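You operate a simulated robot arm through the tools that you are given. There is no shell and no other tool. Be economical: measure what you need, move in short steps, check, and stop when the job is done.

The job below is to be done with a simulated robot arm. You get a single attempt, and the scene is never put back.

Task
Test the purple lead, rack it and tag it by the result.
Fine: mode dial as its flag says. Lead into the free hole of the rack; green ring over it for PASS, red ring for FAIL.

It is judged by the outcome, as a careful person would: the job done as asked, and still so three seconds after it is handed in. It fails if anything else is knocked over, pushed out of place, dropped, spilled or broken.

Robot
A 6-joint arm with a two-finger parallel gripper, fixed in place. Base frame: the origin is at the foot of the arm, x ahead of it, y to its left, z up; the work surface is at about z = 806. Units: mm, degrees, N and s.
With the tool pointing down near the work surface it reaches from about 340 to 760 mm from the base axis. Its first joint turns from -66.0 to 66.0 degrees. Payload 2.45 kg.
Tool frame: the origin (TCP) lies between the finger pads and is the grasp point; the fingertips stand 24 mm ahead of it; z points along the fingers, y is the line along which they close. The gripper opens to 68 mm. The fingers are 17 mm wide and 10 mm thick; the gripper's body (40 by 70 mm) begins 41 mm behind the TCP.
Orientation is that of the tool frame in the base frame, as a unit quaternion [w, x, y, z]. With the fingers straight down and closing along the base's y, the tool's x points along the base's -x, its y along +y and its z along -z.

Tools
- The arm moves only by the tool nudge_tool. Its argument "motion" is a list of rows, each an object (a shift or turn left out is 0, a gripper value left out holds the last) with "jaw": the opening, from 0 (shut) to 1 (fully open); "linear": the shift along the tool's x, y, z in units of 400 mm (1.0 is 400 mm), a list of three; "rotation": the turn, a rotation vector about the tool's x, y, z in units of 90 degrees (1.0 is 90 degrees), a list of three. In form: [{"jaw": jaw, "linear": [dx, dy, dz], "rotation": [wx, wy, wz]}, ...]. A call has 1 to 8 rows; each row is the pose to reach, as a shift and turn from the pose commanded when the call began, along the tool's axes at that moment. A call with a number of a shift or a turn outside -1 to 1 is refused whole. Each row takes 0.2 s and may step no farther than 50 mm and 8.6 degrees from the row before; otherwise, or with a gripper value out of range, the whole call is refused. Where a pose cannot be reached the arm comes as near as it can. A force on the tool above 40 N (or 10 N above the force at the start of the call, whichever is more), or a blocked arm, ends the call early, and 0.2 s more pass. Each finger travels about 108 mm/s and halts on what it meets, pressing with about 33 N; the grip force reading is that of the motor and also rises with nothing between the fingers. The clock runs only during rows and for 0.2 s after the last one: add rows that repeat a pose to give the fingers time. The reply holds the time, the measured pose of the TCP, the force on the tool along the base axes, the opening and the grip force, in the units named above and with some noise.
- Cameras (640 x 400 px; columns grow to the right, rows downward): "scene" is fixed at [174.5, 423.7, 1459.9]; the picture's right is [-0.65, -0.76, 0.00], its down [-0.47, 0.41, -0.78] and it looks along [0.59, -0.51, -0.62] (base axes); focal length 357 px, centre (320, 200). "wrist" rides on the gripper at [84, 11, -75] in the tool frame; the picture's right is [-0.13, 0.99, 0.00], its down [-0.60, -0.08, -0.79] and it looks along [-0.79, -0.10, 0.61] (tool axes); focal length 251 px, centre (320, 200). There is no depth. A picture from a camera that has moved, and an enlarged one, comes with that camera's place and axes in the base frame and with its lens.
- get_image(camera): a new picture of that camera. No time passes.
- inspect(camera, box): a new picture of the part [left, top, right, bottom] of that camera's present view, enlarged. No time passes.
- sign_off(): hands the job in; it is judged then, once.

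Go step by step. Nothing tells you positions but the pictures and the camera data: compare them with the known pose of the tool, close in by small moves and look again before you grip or let go. The budget is 120 turns and 68 pictures, counting those below and the enlarged ones. Unless the task says otherwise, let go and move clear before handing in, and close with one line.

The tools are called after "Request:" as name(argument=value, ...) on one line, values as JSON. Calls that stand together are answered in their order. nudge_tool: Moves the arm, as the interface text tells. Its arguments: {"type":"object","properties":{"motion":{"type":"array","items":{"type":"object","properties":{"jaw":{"type":"number"},"linear":{"type":"array","items":{"type":"number"}},"rotation":{"type":"array","items":{"type":"number"}}}}}},"required":["motion"]} The other tools are called the same way: get_image (camera) takes a picture; inspect (camera, box) takes an enlarged picture of a part of a camera's view; sign_off () hands the job in.

At the start:

```text
t: 0.0
tcp_pos: [435.7, 15.3, 1189.6]
orientation: [0.0, 0.0, 1.0, 0.0]
wrist_force: [0.1, 0.0, 1.0]
opening: 68.0
grasp_force: 0.1
```

scene: 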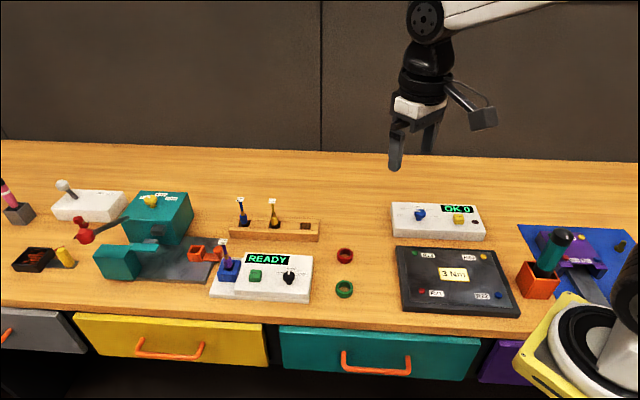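
wrist: 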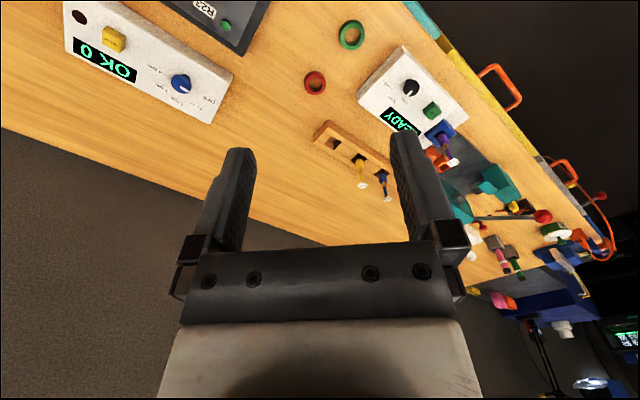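

I see a tester (READY, green button, dial, a lead standing in a blue socket), a rack with two leads and one free hole, and red and green rings. I'll look closer first.

Request:
inspect(camera="scene", box=[200, 180, 370, 310])

Request:
inspect(camera="wrist", box=[290, 10, 490, 210])

Request:
inspect(camera="scene", box=[205, 230, 315, 305])

```text
3.08 times, centred on (285, 245) of scene
camera zoom: at [174.5, 423.7, 1459.9], right [-0.65, -0.76, 0.0], down [-0.47, 0.41, -0.78], along [0.59, -0.51, -0.62], focal length 1098 px, centre (428, 62)
```

zoom: 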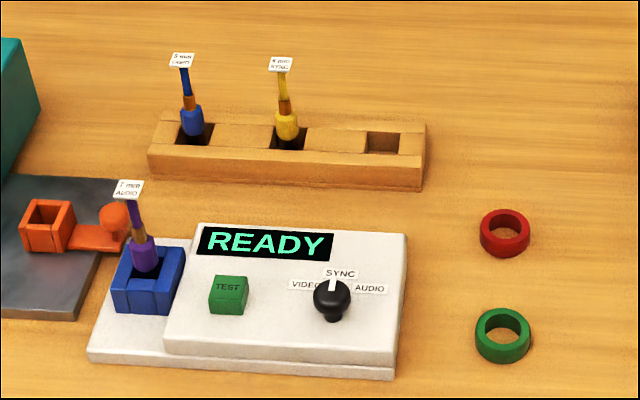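

```text
2.00 times, centred on (390, 110) of wrist
camera zoom: at [352.6, 26.7, 1265.0], right [0.13, 0.99, 0.0], down [0.6, -0.08, 0.79], along [0.79, -0.1, -0.61], focal length 503 px, centre (180, 380)
```

zoom: 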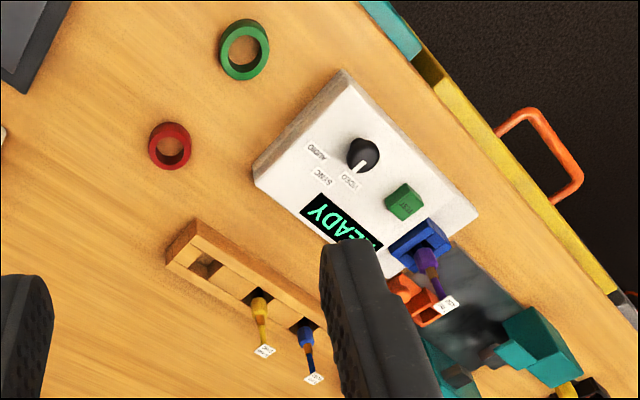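

```text
5.33 times, centred on (260, 268) of scene
camera zoom: at [174.5, 423.7, 1459.9], right [-0.65, -0.76, 0.0], down [-0.47, 0.41, -0.78], along [0.59, -0.51, -0.62], focal length 1902 px, centre (640, -160)
```

zoom: 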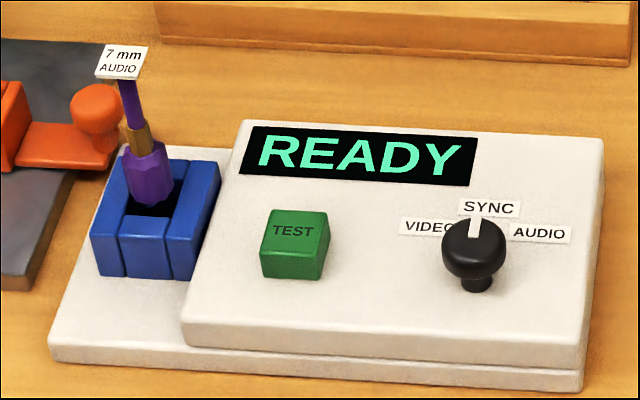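

The purple lead sits in the tester's blue socket, and its flag reads AUDIO. The dial seems to point at SYNC or VIDEO. I'll move the wrist camera over the tester to measure it.

Request:
nudge_tool(motion=[{"linear": [-0.05, 0.07, 0.06]}, {"linear": [-0.1, 0.14, 0.13]}, {"linear": [-0.15, 0.21, 0.2]}, {"linear": [-0.2, 0.28, 0.27]}, {"linear": [-0.25, 0.35, 0.34]}, {"linear": [-0.29, 0.4, 0.39]}, {"linear": [-0.328, 0.447, 0.437]}, {"linear": [-0.328, 0.447, 0.437]}])

Request:
get_image(camera="wrist")

```text
t: 1.8
tcp_pos: [568.6, 192.5, 1012.3]
orientation: [0.0, 0.001, 1.0, -0.001]
wrist_force: [0.5, 0.3, 0.1]
opening: 67.8
grasp_force: 0.0
```

```text
62 pictures are left
camera wrist: at [485.6, 204.1, 1088.5], right [0.13, 0.99, 0.0], down [0.6, -0.08, 0.79], along [0.79, -0.1, -0.61], focal length 251 px, centre (320, 200)
```

wrist: 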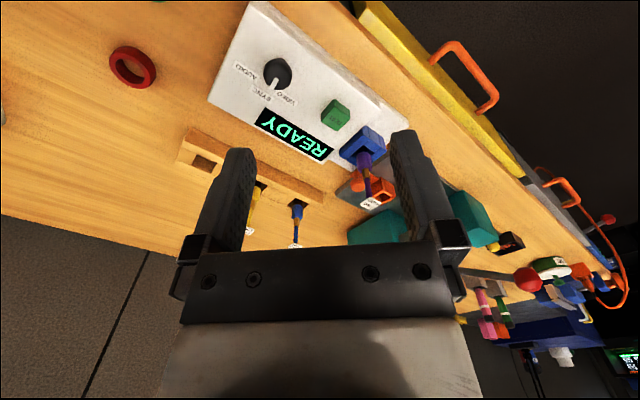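

The tester is in view from above. I'll zoom in to fix the dial and button positions.

Request:
inspect(camera="wrist", box=[200, 0, 420, 138])

Request:
inspect(camera="wrist", box=[170, 110, 410, 260])

```text
2.90 times, centred on (310, 69) of wrist
camera zoom: at [485.6, 204.1, 1088.5], right [0.13, 0.99, 0.0], down [0.6, -0.08, 0.79], along [0.79, -0.1, -0.61], focal length 729 px, centre (349, 580)
```

zoom: 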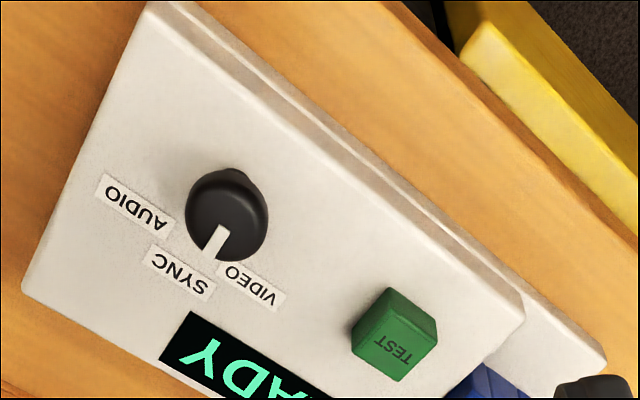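

```text
2.67 times, centred on (290, 185) of wrist
camera zoom: at [485.6, 204.1, 1088.5], right [0.13, 0.99, 0.0], down [0.6, -0.08, 0.79], along [0.79, -0.1, -0.61], focal length 670 px, centre (400, 240)
```

zoom: 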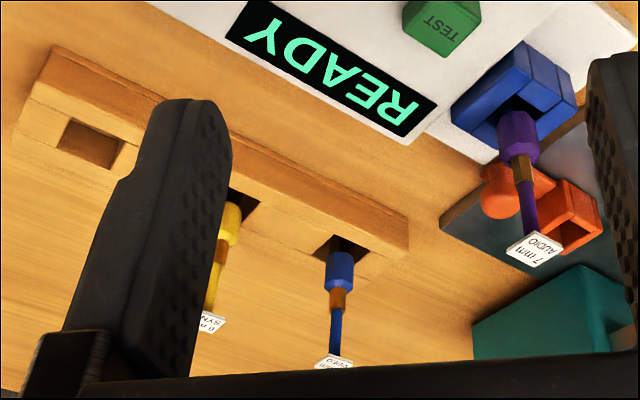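

The dial points to SYNC and sits at about (597,149) with its top near z 850. AUDIO is about 42° clockwise from there, seen from above. I'll move above the dial and check alignment.

Request:
nudge_tool(motion=[{"linear": [-0.02, -0.03, 0.08]}, {"linear": [-0.04, -0.06, 0.16]}, {"linear": [-0.06, -0.09, 0.23]}, {"linear": [-0.07, -0.11, 0.28]}, {"linear": [-0.07, -0.11, 0.28]}])

Request:
get_image(camera="wrist")

Request:
inspect(camera="scene", box=[205, 210, 335, 305])

```text
t: 3.0
tcp_pos: [595.4, 149.4, 903.9]
orientation: [0.001, 0.0, 1.0, 0.0]
wrist_force: [-0.5, 0.4, 0.6]
opening: 68.1
grasp_force: 0.1
```

```text
59 pictures are left
camera wrist: at [512.1, 160.5, 979.2], right [0.13, 0.99, 0.0], down [0.6, -0.08, 0.79], along [0.79, -0.1, -0.61], focal length 251 px, centre (320, 200)
```

wrist: 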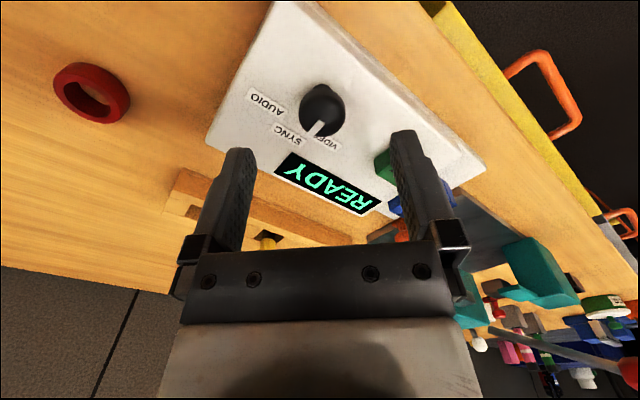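

```text
4.21 times, centred on (270, 258) of scene
camera zoom: at [174.5, 423.7, 1459.9], right [-0.65, -0.76, 0.0], down [-0.47, 0.41, -0.78], along [0.59, -0.51, -0.62], focal length 1502 px, centre (530, -42)
```

zoom: 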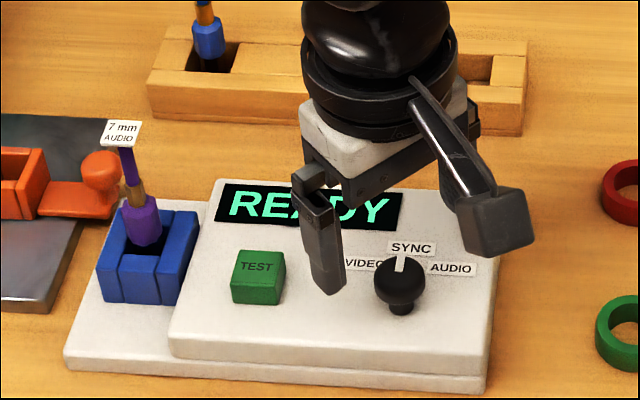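

The dial lies directly under the gripper at about (595,150). I'll descend so the fingertips straddle the cap, then close.

Request:
nudge_tool(motion=[{"linear": [0, 0.001, 0.06]}, {"linear": [0, 0.001, 0.12]}, {"linear": [0, 0.001, 0.12]}])

Request:
get_image(camera="wrist")

```text
t: 3.9
tcp_pos: [594.5, 148.7, 860.2]
orientation: [-0.001, -0.001, 1.0, 0.0]
wrist_force: [-7.2, -1.3, 8.9]
opening: 67.4
grasp_force: 0.1
stopped in row 3: the force on the tool passed its limit (the readings are from after the stop); the commanded pose is now the measured one
```

```text
57 pictures are left
camera wrist: at [512.3, 160.3, 935.7], right [0.13, 0.99, 0.0], down [0.6, -0.08, 0.79], along [0.79, -0.1, -0.61], focal length 251 px, centre (320, 200)
```

wrist: 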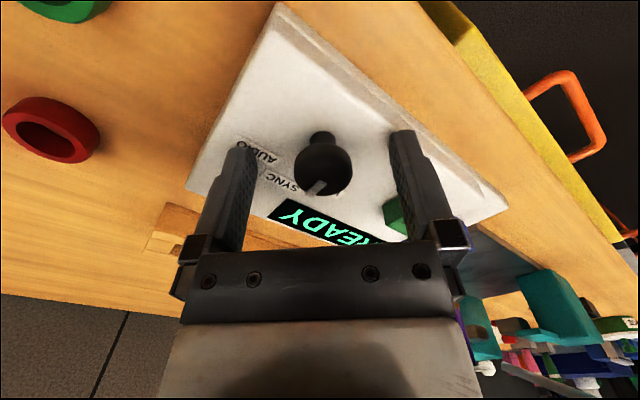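

The arm stopped on contact at z 860, so I'll look before doing anything else.

Request:
inspect(camera="scene", box=[205, 210, 335, 305])

```text
4.21 times, centred on (270, 258) of scene
camera zoom: at [174.2, 423.6, 1460.0], right [-0.65, -0.76, 0.0], down [-0.47, 0.41, -0.78], along [0.59, -0.51, -0.62], focal length 1502 px, centre (530, -42)
```

zoom: 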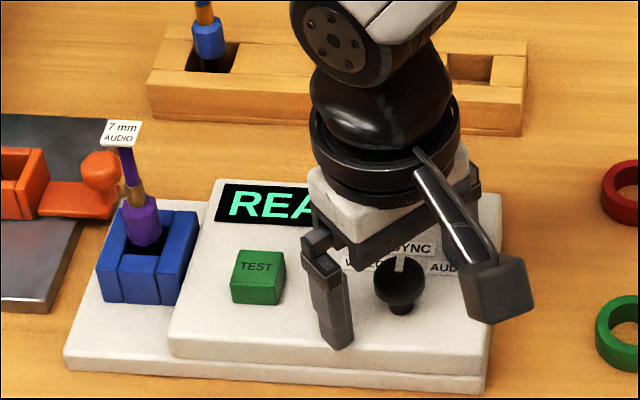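

The fingertips reached the panel, which is at about z 836. I'll raise 3 mm and close on the cap.

Request:
nudge_tool(motion=[{"linear": [-0.002, 0.003, -0.008], "jaw": 1}, {"linear": [-0.002, 0.003, -0.008], "jaw": 0.5}, {"linear": [-0.002, 0.003, -0.008], "jaw": 0.2}, {"linear": [-0.002, 0.003, -0.008], "jaw": 0.2}, {"linear": [-0.002, 0.003, -0.008], "jaw": 0.2}])

Request:
get_image(camera="wrist")

```text
t: 5.0
tcp_pos: [596.5, 151.6, 862.0]
orientation: [-0.001, 0.001, 1.0, 0.0]
wrist_force: [1.1, 1.4, -2.2]
opening: 25.2
grasp_force: 40.8
```

```text
55 pictures are left
camera wrist: at [513.5, 162.1, 938.1], right [0.13, 0.99, 0.0], down [0.6, -0.08, 0.79], along [0.79, -0.1, -0.61], focal length 251 px, centre (320, 200)
```

wrist: 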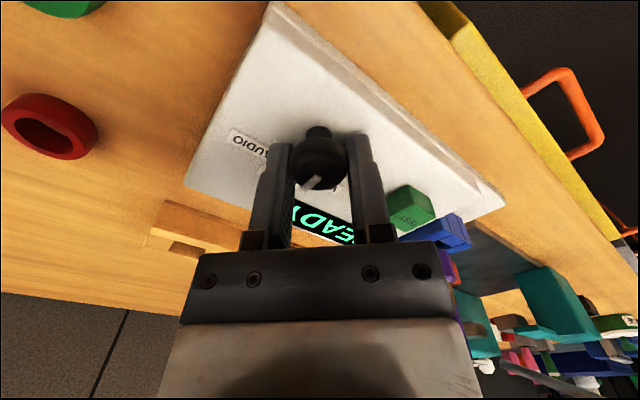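

I have the cap gripped at 25 mm. Now I'll turn it about 42° clockwise, as seen from above.

Request:
nudge_tool(motion=[{"rotation": [0, 0, 0.08]}, {"rotation": [0, 0, 0.16]}, {"rotation": [0, 0, 0.24]}, {"rotation": [0, 0, 0.32]}, {"rotation": [0, 0, 0.4]}, {"rotation": [0, 0, 0.475]}, {"rotation": [0, 0, 0.475]}])

Request:
inspect(camera="scene", box=[205, 210, 335, 305])

Request:
get_image(camera="wrist")

```text
t: 6.7
tcp_pos: [595.8, 147.2, 863.2]
orientation: [-0.004, 0.366, 0.931, -0.002]
wrist_force: [-16.6, -25.2, 6.8]
opening: 25.3
grasp_force: 40.8
```

```text
4.21 times, centred on (270, 258) of scene
camera zoom: at [174.0, 423.1, 1460.2], right [-0.65, -0.76, 0.0], down [-0.47, 0.41, -0.78], along [0.59, -0.51, -0.62], focal length 1502 px, centre (530, -42)
```

zoom: 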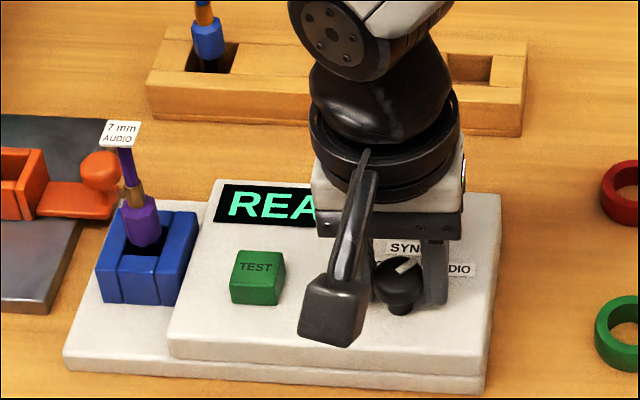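

```text
53 pictures are left
camera wrist: at [543.0, 213.6, 938.3], right [0.77, 0.64, -0.01], down [0.4, -0.47, 0.79], along [0.5, -0.61, -0.61], focal length 251 px, centre (320, 200)
```

wrist: 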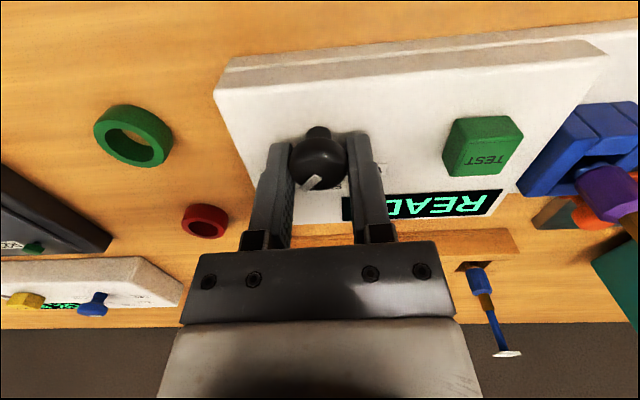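

The pointer turned with the gripper. I'll open, back off upward and check where it points.

Request:
nudge_tool(motion=[{"jaw": 1}, {"jaw": 1}, {"jaw": 1}, {"linear": [0, 0, -0.1]}, {"linear": [0, 0, -0.2]}, {"linear": [0, 0, -0.2]}])

Request:
inspect(camera="scene", box=[205, 210, 335, 305])

Request:
inspect(camera="wrist", box=[240, 40, 400, 140])

```text
t: 8.1
tcp_pos: [596.0, 150.2, 944.6]
orientation: [0.0, 0.364, 0.931, 0.001]
wrist_force: [0.3, 0.1, -1.0]
opening: 67.9
grasp_force: 0.0
```

```text
4.21 times, centred on (270, 258) of scene
camera zoom: at [174.5, 423.7, 1459.9], right [-0.65, -0.76, 0.0], down [-0.47, 0.41, -0.78], along [0.59, -0.51, -0.62], focal length 1502 px, centre (530, -42)
```

zoom: 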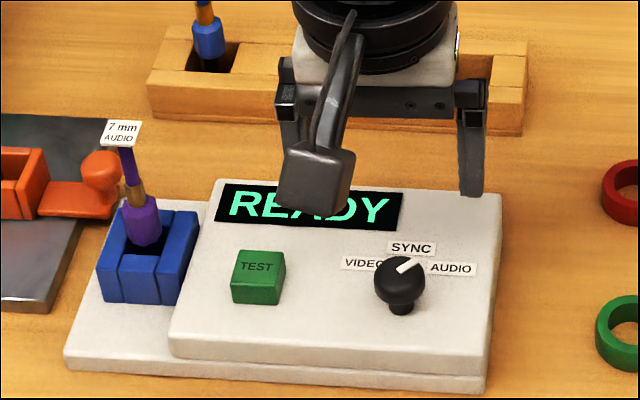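

```text
4.00 times, centred on (320, 90) of wrist
camera zoom: at [542.2, 215.2, 1020.4], right [0.77, 0.64, 0.0], down [0.39, -0.47, 0.79], along [0.51, -0.61, -0.61], focal length 1006 px, centre (320, 640)
```

zoom: 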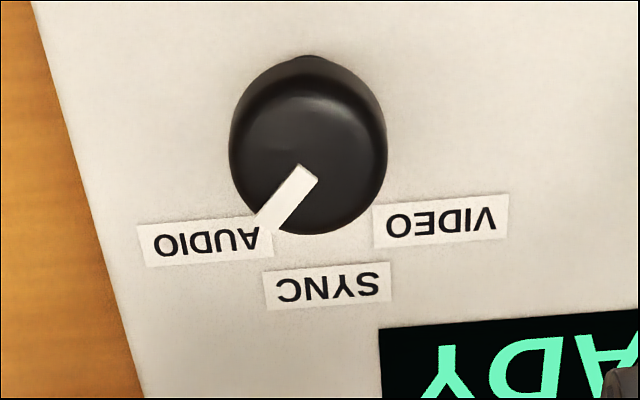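

The dial is at AUDIO: pointer about -92°, label about -91°. Next I'll close the fingers and move above the TEST button at about (644,202).

Request:
nudge_tool(motion=[{"linear": [0, 0.09, 0], "jaw": 0}, {"linear": [0, 0.177, 0]}, {"linear": [0, 0.177, 0.05]}, {"linear": [0, 0.177, 0.05]}])

Request:
get_image(camera="wrist")

Request:
inspect(camera="scene", box=[205, 210, 335, 305])

```text
t: 9.1
tcp_pos: [647.5, 203.5, 925.1]
orientation: [0.001, 0.365, 0.931, 0.0]
wrist_force: [0.3, -0.4, 0.3]
opening: 0.2
grasp_force: 23.0
```

```text
50 pictures are left
camera wrist: at [594.4, 268.4, 1000.0], right [0.77, 0.64, 0.0], down [0.39, -0.47, 0.79], along [0.51, -0.61, -0.61], focal length 251 px, centre (320, 200)
```

wrist: 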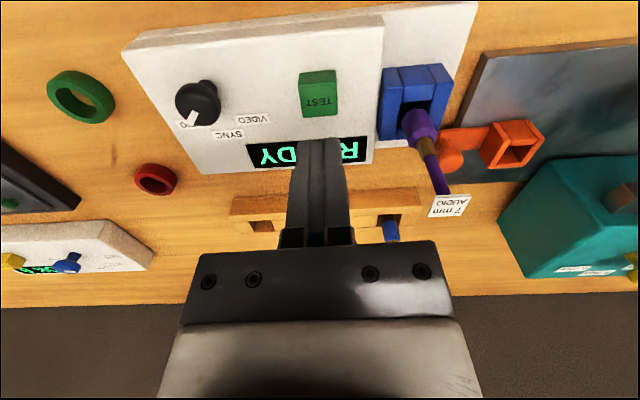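

```text
4.21 times, centred on (270, 258) of scene
camera zoom: at [174.5, 423.7, 1459.9], right [-0.65, -0.76, 0.0], down [-0.47, 0.41, -0.78], along [0.59, -0.51, -0.62], focal length 1502 px, centre (530, -42)
```

zoom: 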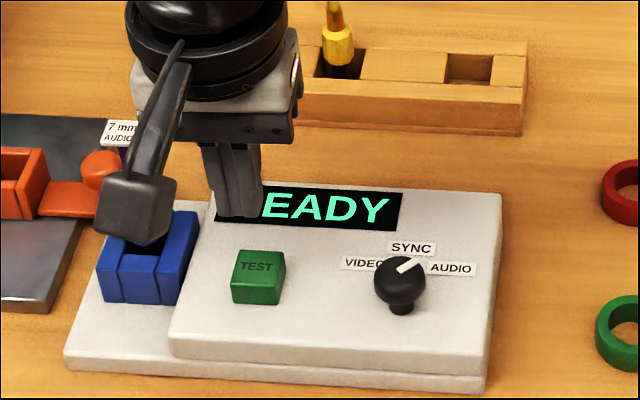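

The button top is at about (651,200), z 853. I'll correct 4 mm, descend and press gently, with the force limit as a guard.

Request:
nudge_tool(motion=[{"linear": [-0.0105, 0, 0.05]}, {"linear": [-0.0105, 0, 0.1]}, {"linear": [-0.0105, 0, 0.115]}, {"linear": [-0.0105, 0, 0.125]}, {"linear": [-0.0105, 0, 0.13]}, {"linear": [-0.0105, 0, 0.135]}])

Request:
inspect(camera="scene", box=[205, 210, 335, 305])

```text
t: 10.4
tcp_pos: [649.6, 198.5, 869.7]
orientation: [0.0, 0.365, 0.931, 0.001]
wrist_force: [-0.4, -3.6, 12.0]
opening: 0.0
grasp_force: 23.8
```

```text
4.21 times, centred on (270, 258) of scene
camera zoom: at [174.2, 423.6, 1460.0], right [-0.65, -0.76, 0.0], down [-0.47, 0.41, -0.78], along [0.59, -0.51, -0.62], focal length 1502 px, centre (530, -42)
```

zoom: 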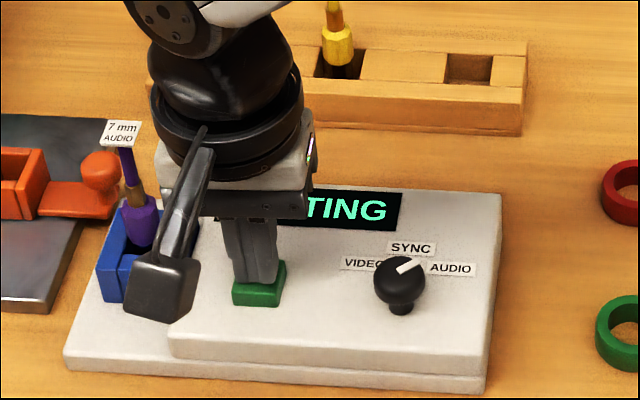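

The display reads "TESTING", so the button is pressed. I'll lift off and wait for the result.

Request:
nudge_tool(motion=[{"linear": [0, 0, -0.1]}, {"linear": [0, 0, -0.2]}, {"linear": [0, 0, -0.25]}, {"linear": [0, 0, -0.25]}, {"linear": [0, 0, -0.25]}, {"linear": [0, 0, -0.25]}, {"linear": [0, 0, -0.25]}, {"linear": [0, 0, -0.25]}])

Request:
get_image(camera="wrist")

```text
t: 12.2
tcp_pos: [649.3, 198.0, 971.0]
orientation: [0.001, 0.364, 0.931, 0.001]
wrist_force: [-0.8, -0.2, 0.3]
opening: 0.0
grasp_force: 23.1
```

```text
47 pictures are left
camera wrist: at [596.2, 263.3, 1046.0], right [0.77, 0.64, 0.0], down [0.39, -0.47, 0.79], along [0.51, -0.61, -0.61], focal length 251 px, centre (320, 200)
```

wrist: 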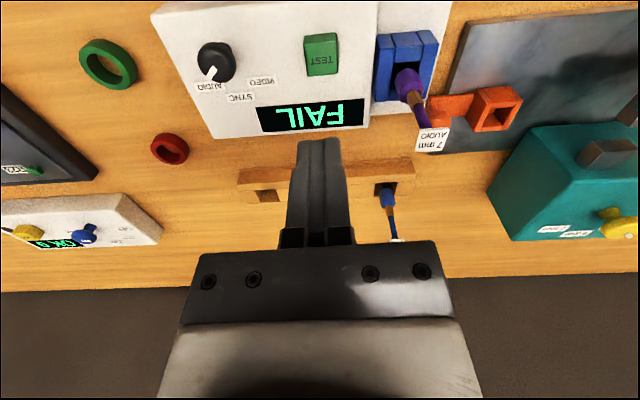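

The result is FAIL, so the red ring is the one to use. Now I'll measure the lead more precisely before grasping it.

Request:
inspect(camera="wrist", box=[350, 20, 510, 160])

Request:
inspect(camera="scene", box=[205, 220, 285, 300])

Request:
inspect(camera="scene", box=[220, 190, 330, 250])

```text
2.86 times, centred on (430, 90) of wrist
camera zoom: at [596.2, 263.3, 1046.0], right [0.77, 0.64, 0.0], down [0.39, -0.47, 0.79], along [0.51, -0.61, -0.61], focal length 718 px, centre (6, 514)
```

zoom: 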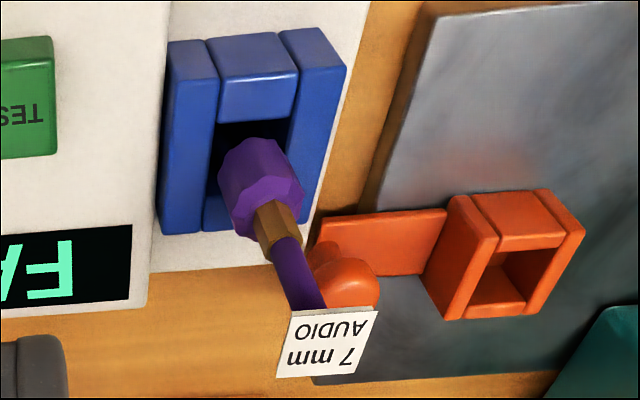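

```text
5.00 times, centred on (245, 260) of scene
camera zoom: at [174.5, 423.7, 1459.9], right [-0.65, -0.76, 0.0], down [-0.47, 0.41, -0.78], along [0.59, -0.51, -0.62], focal length 1784 px, centre (695, -100)
```

zoom: 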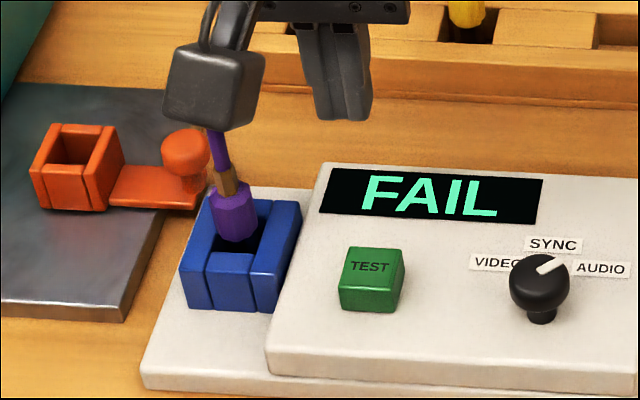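

```text
5.82 times, centred on (275, 220) of scene
camera zoom: at [174.5, 423.7, 1459.9], right [-0.65, -0.76, 0.0], down [-0.47, 0.41, -0.78], along [0.59, -0.51, -0.62], focal length 2075 px, centre (582, 84)
```

zoom: 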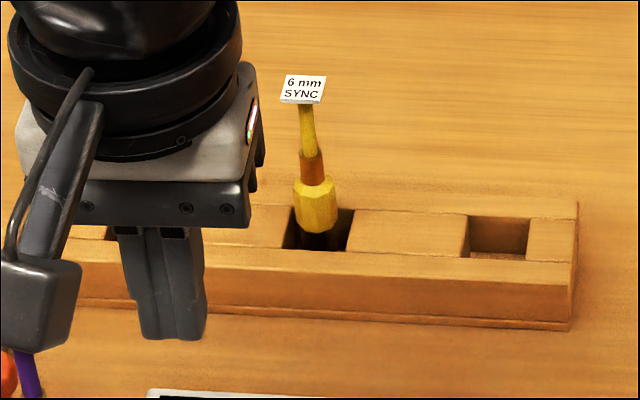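

The lead stands at about (718,230), its body top near z 862 and a flag about 19 mm wide at z ≈917, so a straight-down grip would foul the flag. I'll come in tilted, with the camera side up. First I'll yaw the tool about 77° while staying high.

Request:
nudge_tool(motion=[{"rotation": [0, 0, 0.09], "linear": [0, 0, -0.02]}, {"rotation": [0, 0, 0.18], "linear": [0, 0, -0.04]}, {"rotation": [0, 0, 0.27], "linear": [0, 0, -0.06]}, {"rotation": [0, 0, 0.36], "linear": [0, 0, -0.08]}, {"rotation": [0, 0, 0.45], "linear": [0, 0, -0.1]}, {"rotation": [0, 0, 0.54], "linear": [0, 0, -0.1]}, {"rotation": [0, 0, 0.63], "linear": [0, 0, -0.1]}, {"rotation": [0, 0, 0.63], "linear": [0, 0, -0.1]}])

```text
t: 14.1
tcp_pos: [648.4, 200.1, 1008.1]
orientation: [0.001, 0.763, 0.646, 0.0]
wrist_force: [-0.5, 0.5, 0.3]
opening: 0.0
grasp_force: 23.8
```

The yaw works. I'll finish it and shift to a standoff on the base side of the lead, with the fingers opened partway.

Request:
nudge_tool(motion=[{"rotation": [0, 0, 0.08], "linear": [-0.02, 0.033, 0], "jaw": 0.6}, {"rotation": [0, 0, 0.16], "linear": [-0.04, 0.066, 0]}, {"rotation": [0, 0, 0.22], "linear": [-0.06, 0.099, 0]}, {"rotation": [0, 0, 0.22], "linear": [-0.06, 0.099, 0]}])

Request:
nudge_tool(motion=[{"rotation": [0, 0.09, 0]}, {"rotation": [0, 0.18, 0]}, {"rotation": [0, 0.27, 0]}, {"rotation": [0, 0.36, 0]}, {"rotation": [0, 0.45, 0]}, {"rotation": [0, 0.54, 0]}, {"rotation": [0, 0.54, 0]}])

Request:
get_image(camera="wrist")

Request:
get_image(camera="scene")

```text
t: 15.1
tcp_pos: [684.0, 169.8, 1007.7]
orientation: [-0.001, 0.863, 0.505, 0.0]
wrist_force: [0.1, 0.0, 0.4]
opening: 41.0
grasp_force: 0.1
```

```text
t: 16.6
tcp_pos: [682.0, 168.0, 1008.7]
orientation: [-0.208, 0.786, 0.461, 0.355]
wrist_force: [-0.4, -0.3, -0.2]
opening: 40.9
grasp_force: 0.1
```

```text
43 pictures are left
camera wrist: at [692.4, 162.9, 1121.3], right [0.82, -0.56, -0.1], down [-0.56, -0.83, 0.07], along [-0.12, 0.0, -0.99], focal length 251 px, centre (320, 200)
```

wrist: 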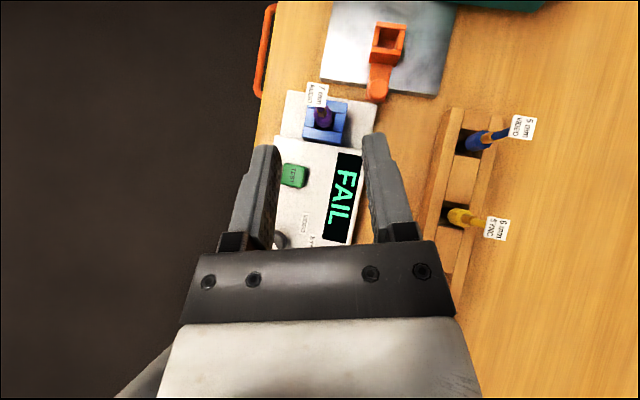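

```text
42 pictures are left
```

scene: 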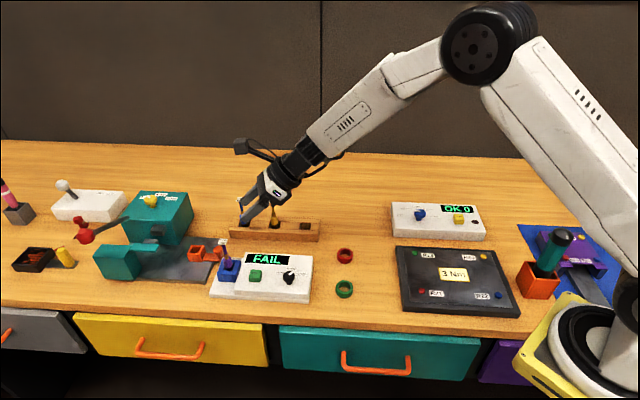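

The wrist camera now looks straight down, which gives a good view of the lead and the rack. I'll zoom in to refine positions.

Request:
inspect(camera="wrist", box=[270, 70, 370, 150])

Request:
inspect(camera="wrist", box=[400, 80, 560, 300])

```text
5.00 times, centred on (320, 110) of wrist
camera zoom: at [692.4, 162.9, 1121.3], right [0.82, -0.56, -0.1], down [-0.56, -0.83, 0.07], along [-0.12, 0.0, -0.99], focal length 1257 px, centre (320, 650)
```

zoom: 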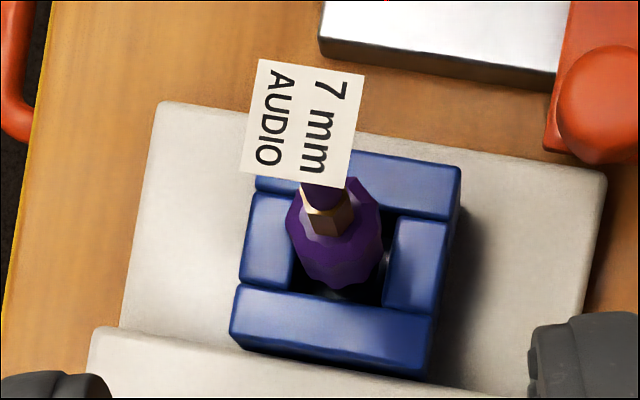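

```text
1.82 times, centred on (480, 190) of wrist
camera zoom: at [692.4, 162.9, 1121.3], right [0.82, -0.56, -0.1], down [-0.56, -0.83, 0.07], along [-0.12, 0.0, -0.99], focal length 457 px, centre (29, 218)
```

zoom: 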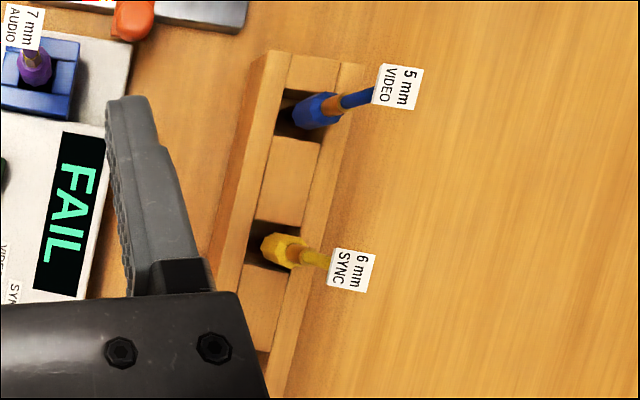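

I put the lead axis at about (715,232.5). I'll move down along a slanted path to a pre-grasp 50 mm short of it and check centering.

Request:
nudge_tool(motion=[{"linear": [-0.04, -0.002, 0.06], "jaw": 0.7}, {"linear": [-0.08, -0.005, 0.12]}, {"linear": [-0.11, -0.007, 0.17]}, {"linear": [-0.125, -0.007, 0.202]}, {"linear": [-0.125, -0.007, 0.202]}])

Request:
get_image(camera="wrist")

Request:
inspect(camera="scene", box=[190, 190, 310, 300])

```text
t: 17.9
tcp_pos: [695.5, 193.0, 918.2]
orientation: [-0.207, 0.787, 0.46, 0.355]
wrist_force: [-0.1, 0.1, 0.5]
opening: 47.6
grasp_force: 0.1
```

```text
39 pictures are left
camera wrist: at [704.8, 187.6, 1031.0], right [0.82, -0.56, -0.1], down [-0.55, -0.83, 0.07], along [-0.12, -0.01, -0.99], focal length 251 px, centre (320, 200)
```

wrist: 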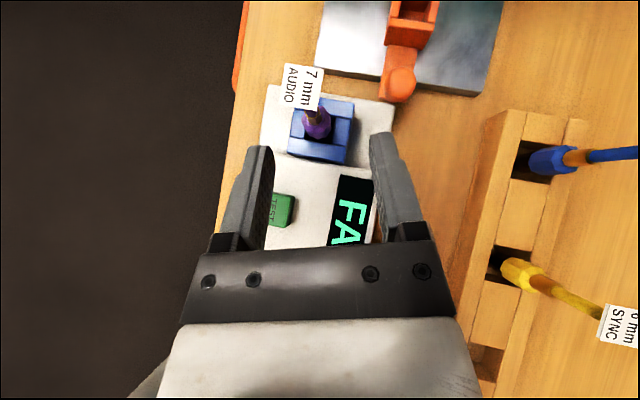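

```text
3.64 times, centred on (250, 245) of scene
camera zoom: at [174.5, 423.7, 1459.9], right [-0.65, -0.76, 0.0], down [-0.47, 0.41, -0.78], along [0.59, -0.51, -0.62], focal length 1297 px, centre (574, 36)
```

zoom: 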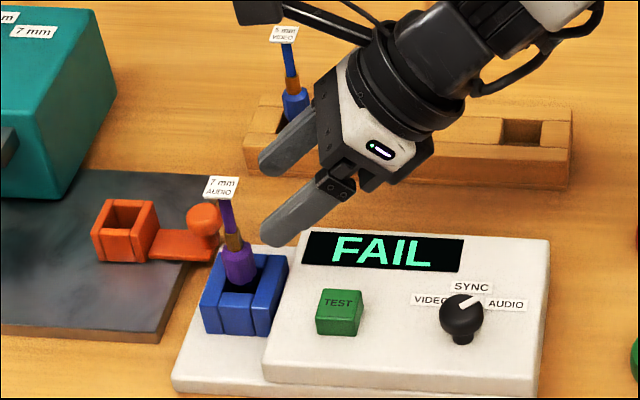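

The lead is about 3.5 mm off-centre sideways. I'll correct that, advance along the tool axis and check before closing.

Request:
nudge_tool(motion=[{"linear": [0, -0.009, 0]}, {"linear": [-0.001, -0.009, 0.05]}, {"linear": [-0.002, -0.009, 0.1]}, {"linear": [-0.002, -0.009, 0.125]}, {"linear": [-0.002, -0.009, 0.125]}])

Request:
get_image(camera="wrist")

Request:
inspect(camera="scene", box=[200, 200, 300, 290])

```text
t: 19.1
tcp_pos: [710.2, 228.5, 884.4]
orientation: [-0.208, 0.787, 0.46, 0.355]
wrist_force: [0.2, -1.1, 0.5]
opening: 47.7
grasp_force: 0.1
```

```text
37 pictures are left
camera wrist: at [720.6, 222.9, 998.0], right [0.82, -0.56, -0.1], down [-0.55, -0.83, 0.07], along [-0.12, -0.01, -0.99], focal length 251 px, centre (320, 200)
```

wrist: 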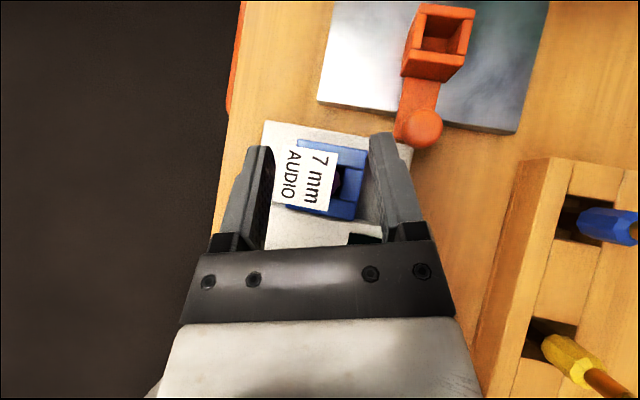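

```text
4.44 times, centred on (250, 245) of scene
camera zoom: at [174.5, 423.7, 1459.9], right [-0.65, -0.76, 0.0], down [-0.47, 0.41, -0.78], along [0.59, -0.51, -0.62], focal length 1585 px, centre (631, 0)
```

zoom: 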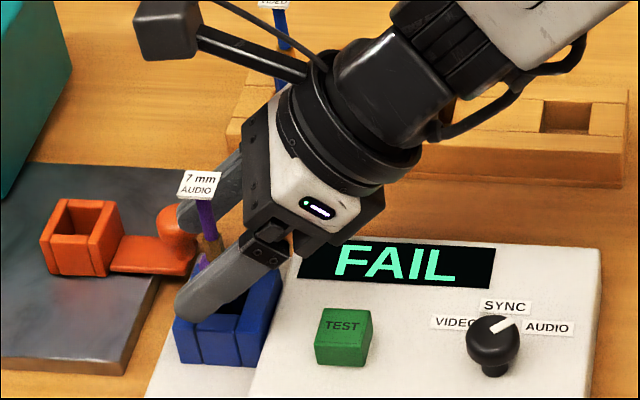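

The lead sits between the fingers at ferrule height. I'll close on it.

Request:
nudge_tool(motion=[{"jaw": 0.3}, {"jaw": 0.0}, {"jaw": 0.0}, {"jaw": 0.0}])

Request:
inspect(camera="scene", box=[200, 200, 300, 290])

Request:
inspect(camera="wrist", box=[230, 100, 430, 250])

```text
t: 20.1
tcp_pos: [710.2, 228.0, 884.1]
orientation: [-0.207, 0.787, 0.46, 0.355]
wrist_force: [-0.2, -0.2, 0.3]
opening: 16.2
grasp_force: 33.0
```

```text
4.44 times, centred on (250, 245) of scene
camera zoom: at [174.5, 423.7, 1459.9], right [-0.65, -0.76, 0.0], down [-0.47, 0.41, -0.78], along [0.59, -0.51, -0.62], focal length 1585 px, centre (631, 0)
```

zoom: 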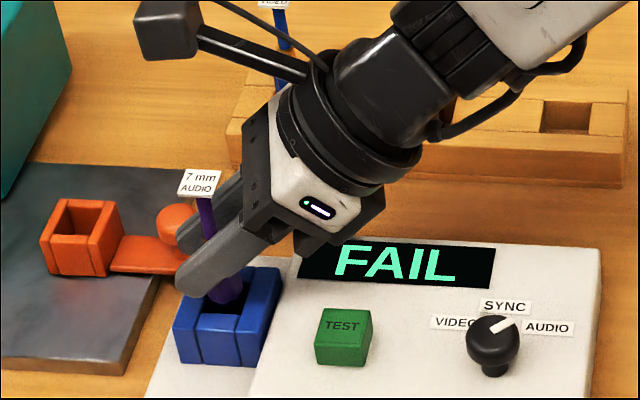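

```text
2.67 times, centred on (330, 175) of wrist
camera zoom: at [720.6, 222.8, 998.1], right [0.82, -0.56, -0.1], down [-0.55, -0.83, 0.07], along [-0.12, -0.01, -0.99], focal length 670 px, centre (293, 267)
```

zoom: 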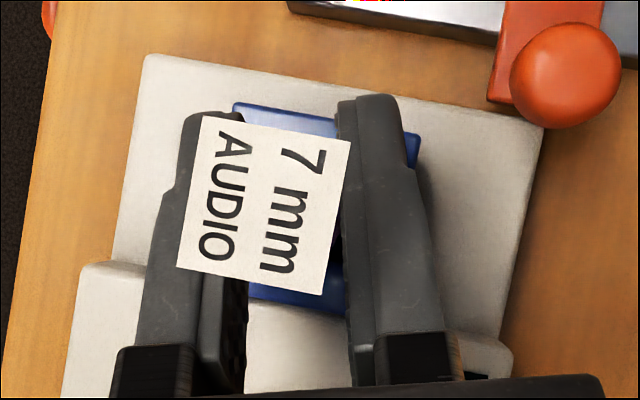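

The grip closed at 16 mm, probably on the hex body's upper part. I'll lift straight up about 15 mm and check the hold.

Request:
nudge_tool(motion=[{"linear": [0.0094, 0, -0.0083]}, {"linear": [0.0188, 0, -0.0165]}, {"linear": [0.028, 0, -0.0248]}, {"linear": [0.028, 0, -0.0248]}])

Request:
inspect(camera="scene", box=[200, 200, 300, 290])

```text
t: 21.1
tcp_pos: [708.2, 226.8, 897.3]
orientation: [-0.207, 0.786, 0.461, 0.355]
wrist_force: [0.0, -0.1, -0.7]
opening: 16.0
grasp_force: 32.9
```

```text
4.44 times, centred on (250, 245) of scene
camera zoom: at [174.5, 423.7, 1459.9], right [-0.65, -0.76, 0.0], down [-0.47, 0.41, -0.78], along [0.59, -0.51, -0.62], focal length 1585 px, centre (631, 0)
```

zoom: 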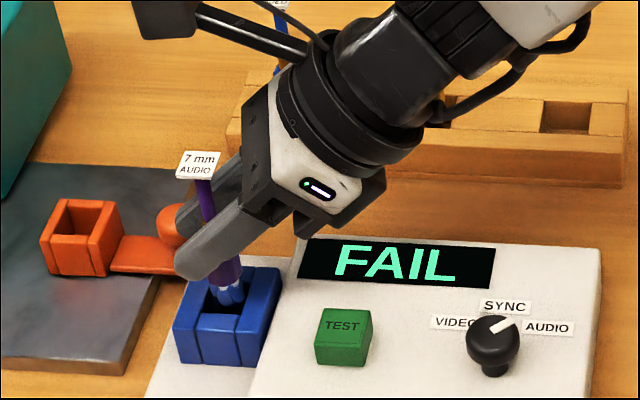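

The lead is coming out cleanly. I'll keep lifting.

Request:
nudge_tool(motion=[{"linear": [0.028, 0, -0.0248]}, {"linear": [0.056, 0, -0.0496]}, {"linear": [0.084, 0, -0.0744]}, {"linear": [0.112, 0, -0.099]}, {"linear": [0.14, 0, -0.124]}, {"linear": [0.14, 0, -0.124]}])

Request:
inspect(camera="scene", box=[190, 160, 330, 290])

Request:
get_image(camera="wrist")

```text
t: 22.4
tcp_pos: [710.4, 228.2, 972.9]
orientation: [-0.208, 0.787, 0.46, 0.355]
wrist_force: [-0.2, -0.2, 0.6]
opening: 15.9
grasp_force: 32.9
```

```text
3.08 times, centred on (260, 225) of scene
camera zoom: at [174.5, 423.7, 1459.9], right [-0.65, -0.76, 0.0], down [-0.47, 0.41, -0.78], along [0.59, -0.51, -0.62], focal length 1098 px, centre (505, 123)
```

zoom: 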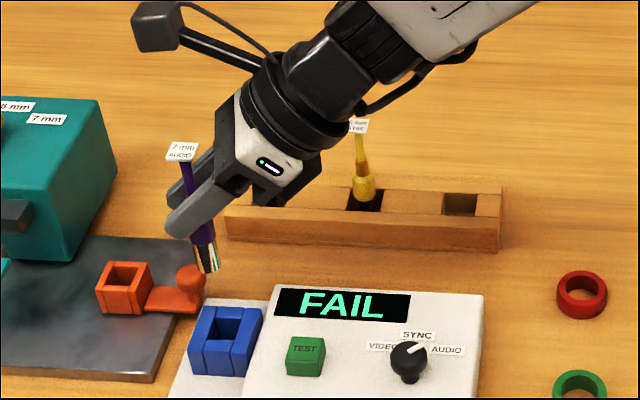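

```text
31 pictures are left
camera wrist: at [720.0, 222.9, 1086.3], right [0.82, -0.56, -0.1], down [-0.55, -0.83, 0.07], along [-0.12, -0.01, -0.99], focal length 251 px, centre (320, 200)
```

wrist: 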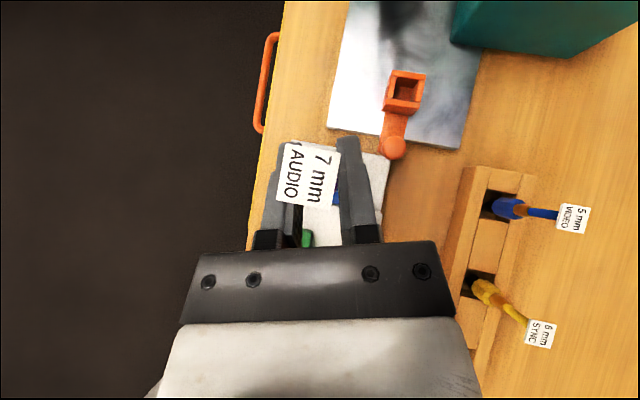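

The lead is held near vertical, its bottom about 69 mm below the TCP. I'll carry it to a standoff short of the free hole at about (710,12) and look from there.

Request:
nudge_tool(motion=[{"linear": [-0.03, 0.0375, -0.08]}, {"linear": [-0.09, 0.075, -0.15]}, {"linear": [-0.15, 0.1125, -0.22]}, {"linear": [-0.21, 0.15, -0.29]}, {"linear": [-0.27, 0.1875, -0.36]}, {"linear": [-0.33, 0.225, -0.43]}, {"linear": [-0.384, 0.2625, -0.492]}, {"linear": [-0.384, 0.2625, -0.492]}])

Request:
get_image(camera="wrist")

Request:
inspect(camera="scene", box=[220, 150, 380, 260])

```text
t: 24.2
tcp_pos: [680.4, -40.3, 987.1]
orientation: [-0.209, 0.786, 0.461, 0.355]
wrist_force: [0.3, 0.9, -0.2]
opening: 15.9
grasp_force: 33.2
```

```text
30 pictures are left
camera wrist: at [690.0, -46.6, 1100.3], right [0.82, -0.56, -0.1], down [-0.55, -0.83, 0.07], along [-0.12, -0.01, -0.99], focal length 251 px, centre (320, 200)
```

wrist: 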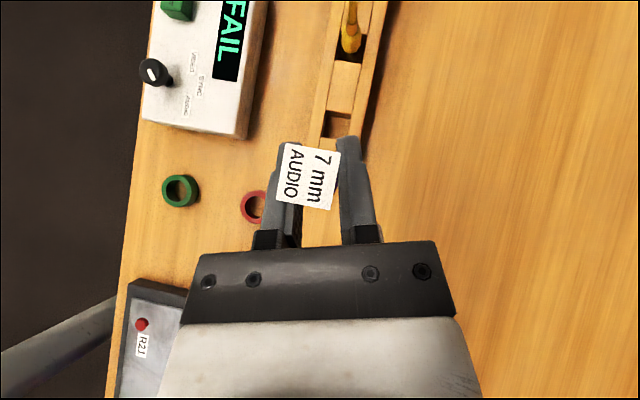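

```text
3.64 times, centred on (300, 205) of scene
camera zoom: at [174.5, 423.7, 1459.9], right [-0.65, -0.76, 0.0], down [-0.47, 0.41, -0.78], along [0.59, -0.51, -0.62], focal length 1297 px, centre (393, 182)
```

zoom: 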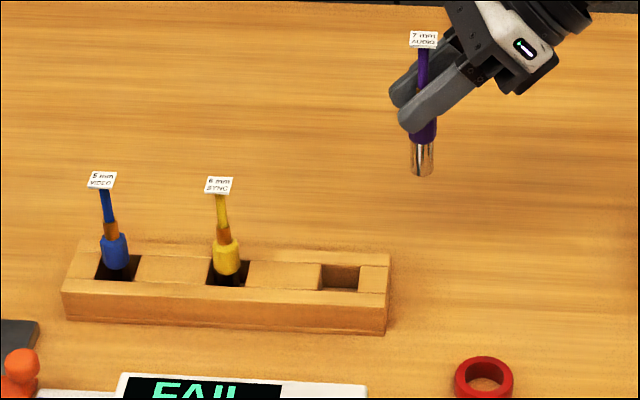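

I can see the rack, both rings and the hole just ahead of the fingers. I'll zoom in on the hole.

Request:
inspect(camera="wrist", box=[280, 40, 400, 150])

Request:
inspect(camera="scene", box=[280, 205, 340, 250])

```text
3.64 times, centred on (340, 95) of wrist
camera zoom: at [690.0, -46.6, 1100.3], right [0.82, -0.56, -0.1], down [-0.55, -0.83, 0.07], along [-0.12, -0.01, -0.99], focal length 914 px, centre (247, 582)
```

zoom: 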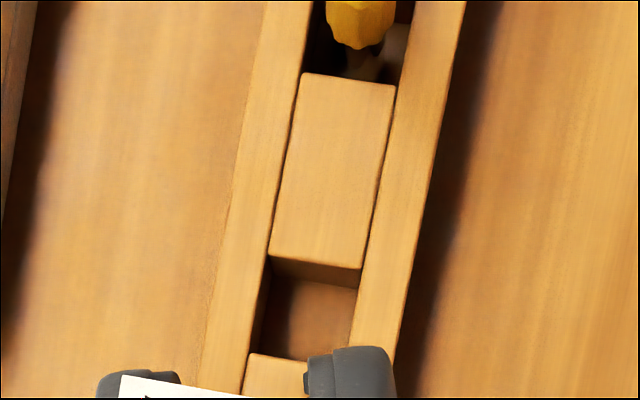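

```text
8.89 times, centred on (310, 228) of scene
camera zoom: at [174.5, 423.7, 1459.9], right [-0.65, -0.76, 0.0], down [-0.47, 0.41, -0.78], along [0.59, -0.51, -0.62], focal length 3171 px, centre (409, -44)
```

zoom: 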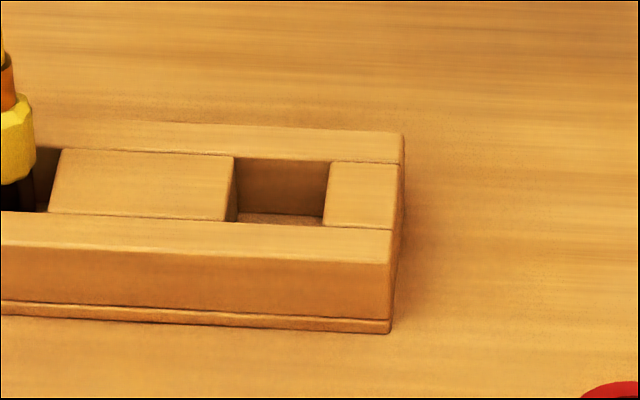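

The hole is about 27 mm square, centred near (713.5,9). I'll bring the lead over it with the bottom about 10 mm above the rack, then compare positions.

Request:
nudge_tool(motion=[{"linear": [0.0435, 0.006, 0.05]}, {"linear": [0.087, 0.0115, 0.099]}, {"linear": [0.044, 0.0115, 0.137]}, {"linear": [0.001, 0.0115, 0.175]}, {"linear": [-0.036, 0.0115, 0.208]}, {"linear": [-0.036, 0.0115, 0.208]}])

Request:
inspect(camera="scene", box=[265, 180, 345, 250])

Request:
get_image(camera="wrist")

```text
t: 25.6
tcp_pos: [708.3, 3.8, 919.7]
orientation: [-0.208, 0.786, 0.461, 0.355]
wrist_force: [0.0, 1.0, -0.2]
opening: 16.0
grasp_force: 33.2
```

```text
5.71 times, centred on (305, 215) of scene
camera zoom: at [174.5, 423.7, 1459.9], right [-0.65, -0.76, 0.0], down [-0.47, 0.41, -0.78], along [0.59, -0.51, -0.62], focal length 2038 px, centre (406, 114)
```

zoom: 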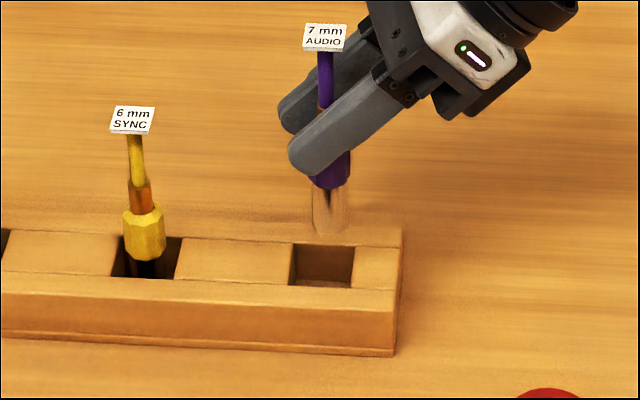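

```text
25 pictures are left
camera wrist: at [718.8, -1.7, 1034.0], right [0.82, -0.56, -0.1], down [-0.55, -0.83, 0.07], along [-0.12, -0.01, -0.99], focal length 251 px, centre (320, 200)
```

wrist: 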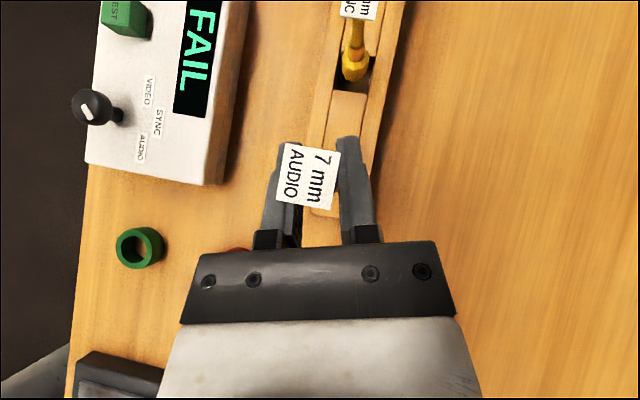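

The prong looks about 3–4 mm off the hole centre. I'll apply a small correction, drop 9 mm and compare again at nearly equal height.

Request:
nudge_tool(motion=[{"linear": [0.0044, -0.001, 0.005]}, {"linear": [-0.0125, -0.001, 0.02]}, {"linear": [-0.0125, -0.001, 0.02]}])

Request:
inspect(camera="scene", box=[285, 200, 335, 245])

Request:
inspect(camera="wrist", box=[250, 130, 400, 250])

```text
t: 26.4
tcp_pos: [709.9, 4.6, 911.9]
orientation: [-0.208, 0.786, 0.461, 0.356]
wrist_force: [0.8, -0.3, -0.2]
opening: 16.2
grasp_force: 33.6
```

```text
8.89 times, centred on (310, 222) of scene
camera zoom: at [174.5, 423.7, 1459.9], right [-0.65, -0.76, 0.0], down [-0.47, 0.41, -0.78], along [0.59, -0.51, -0.62], focal length 3171 px, centre (409, 0)
```

zoom: 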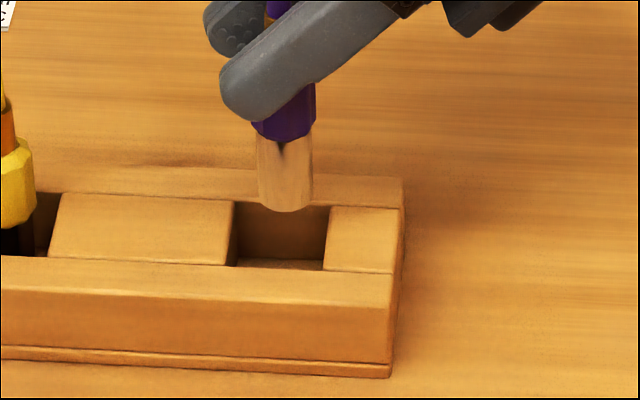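

```text
3.33 times, centred on (325, 190) of wrist
camera zoom: at [719.6, 0.2, 1025.1], right [0.82, -0.56, -0.1], down [-0.55, -0.83, 0.07], along [-0.12, -0.01, -0.99], focal length 838 px, centre (303, 233)
```

zoom: 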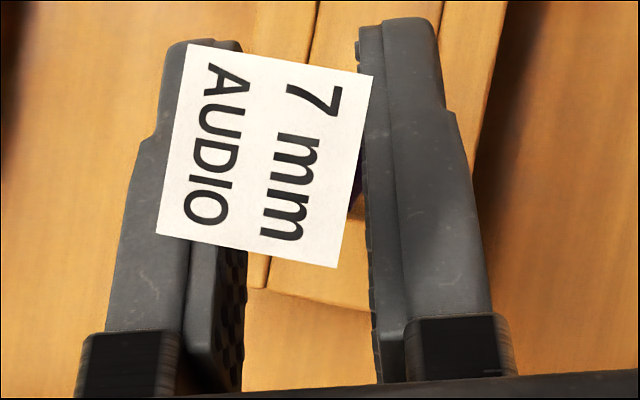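

By two separate estimates the lead is within about 2 mm of the hole centre. I'll lower it into the hole.

Request:
nudge_tool(motion=[{"linear": [-0.0094, 0, 0.0083]}, {"linear": [-0.0188, 0, 0.0165]}, {"linear": [-0.0282, 0, 0.0248]}, {"linear": [-0.0376, 0, 0.0331]}, {"linear": [-0.0376, 0, 0.0331]}])

Request:
inspect(camera="scene", box=[285, 200, 335, 245])

```text
t: 27.6
tcp_pos: [710.2, 5.3, 893.9]
orientation: [-0.208, 0.786, 0.461, 0.354]
wrist_force: [-0.3, -0.5, -1.5]
opening: 16.3
grasp_force: 32.9
```

```text
8.89 times, centred on (310, 222) of scene
camera zoom: at [174.5, 423.7, 1459.9], right [-0.65, -0.76, 0.0], down [-0.47, 0.41, -0.78], along [0.59, -0.51, -0.62], focal length 3171 px, centre (409, 0)
```

zoom: 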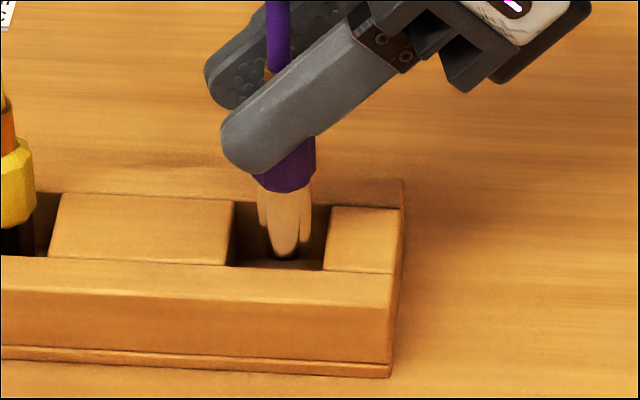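

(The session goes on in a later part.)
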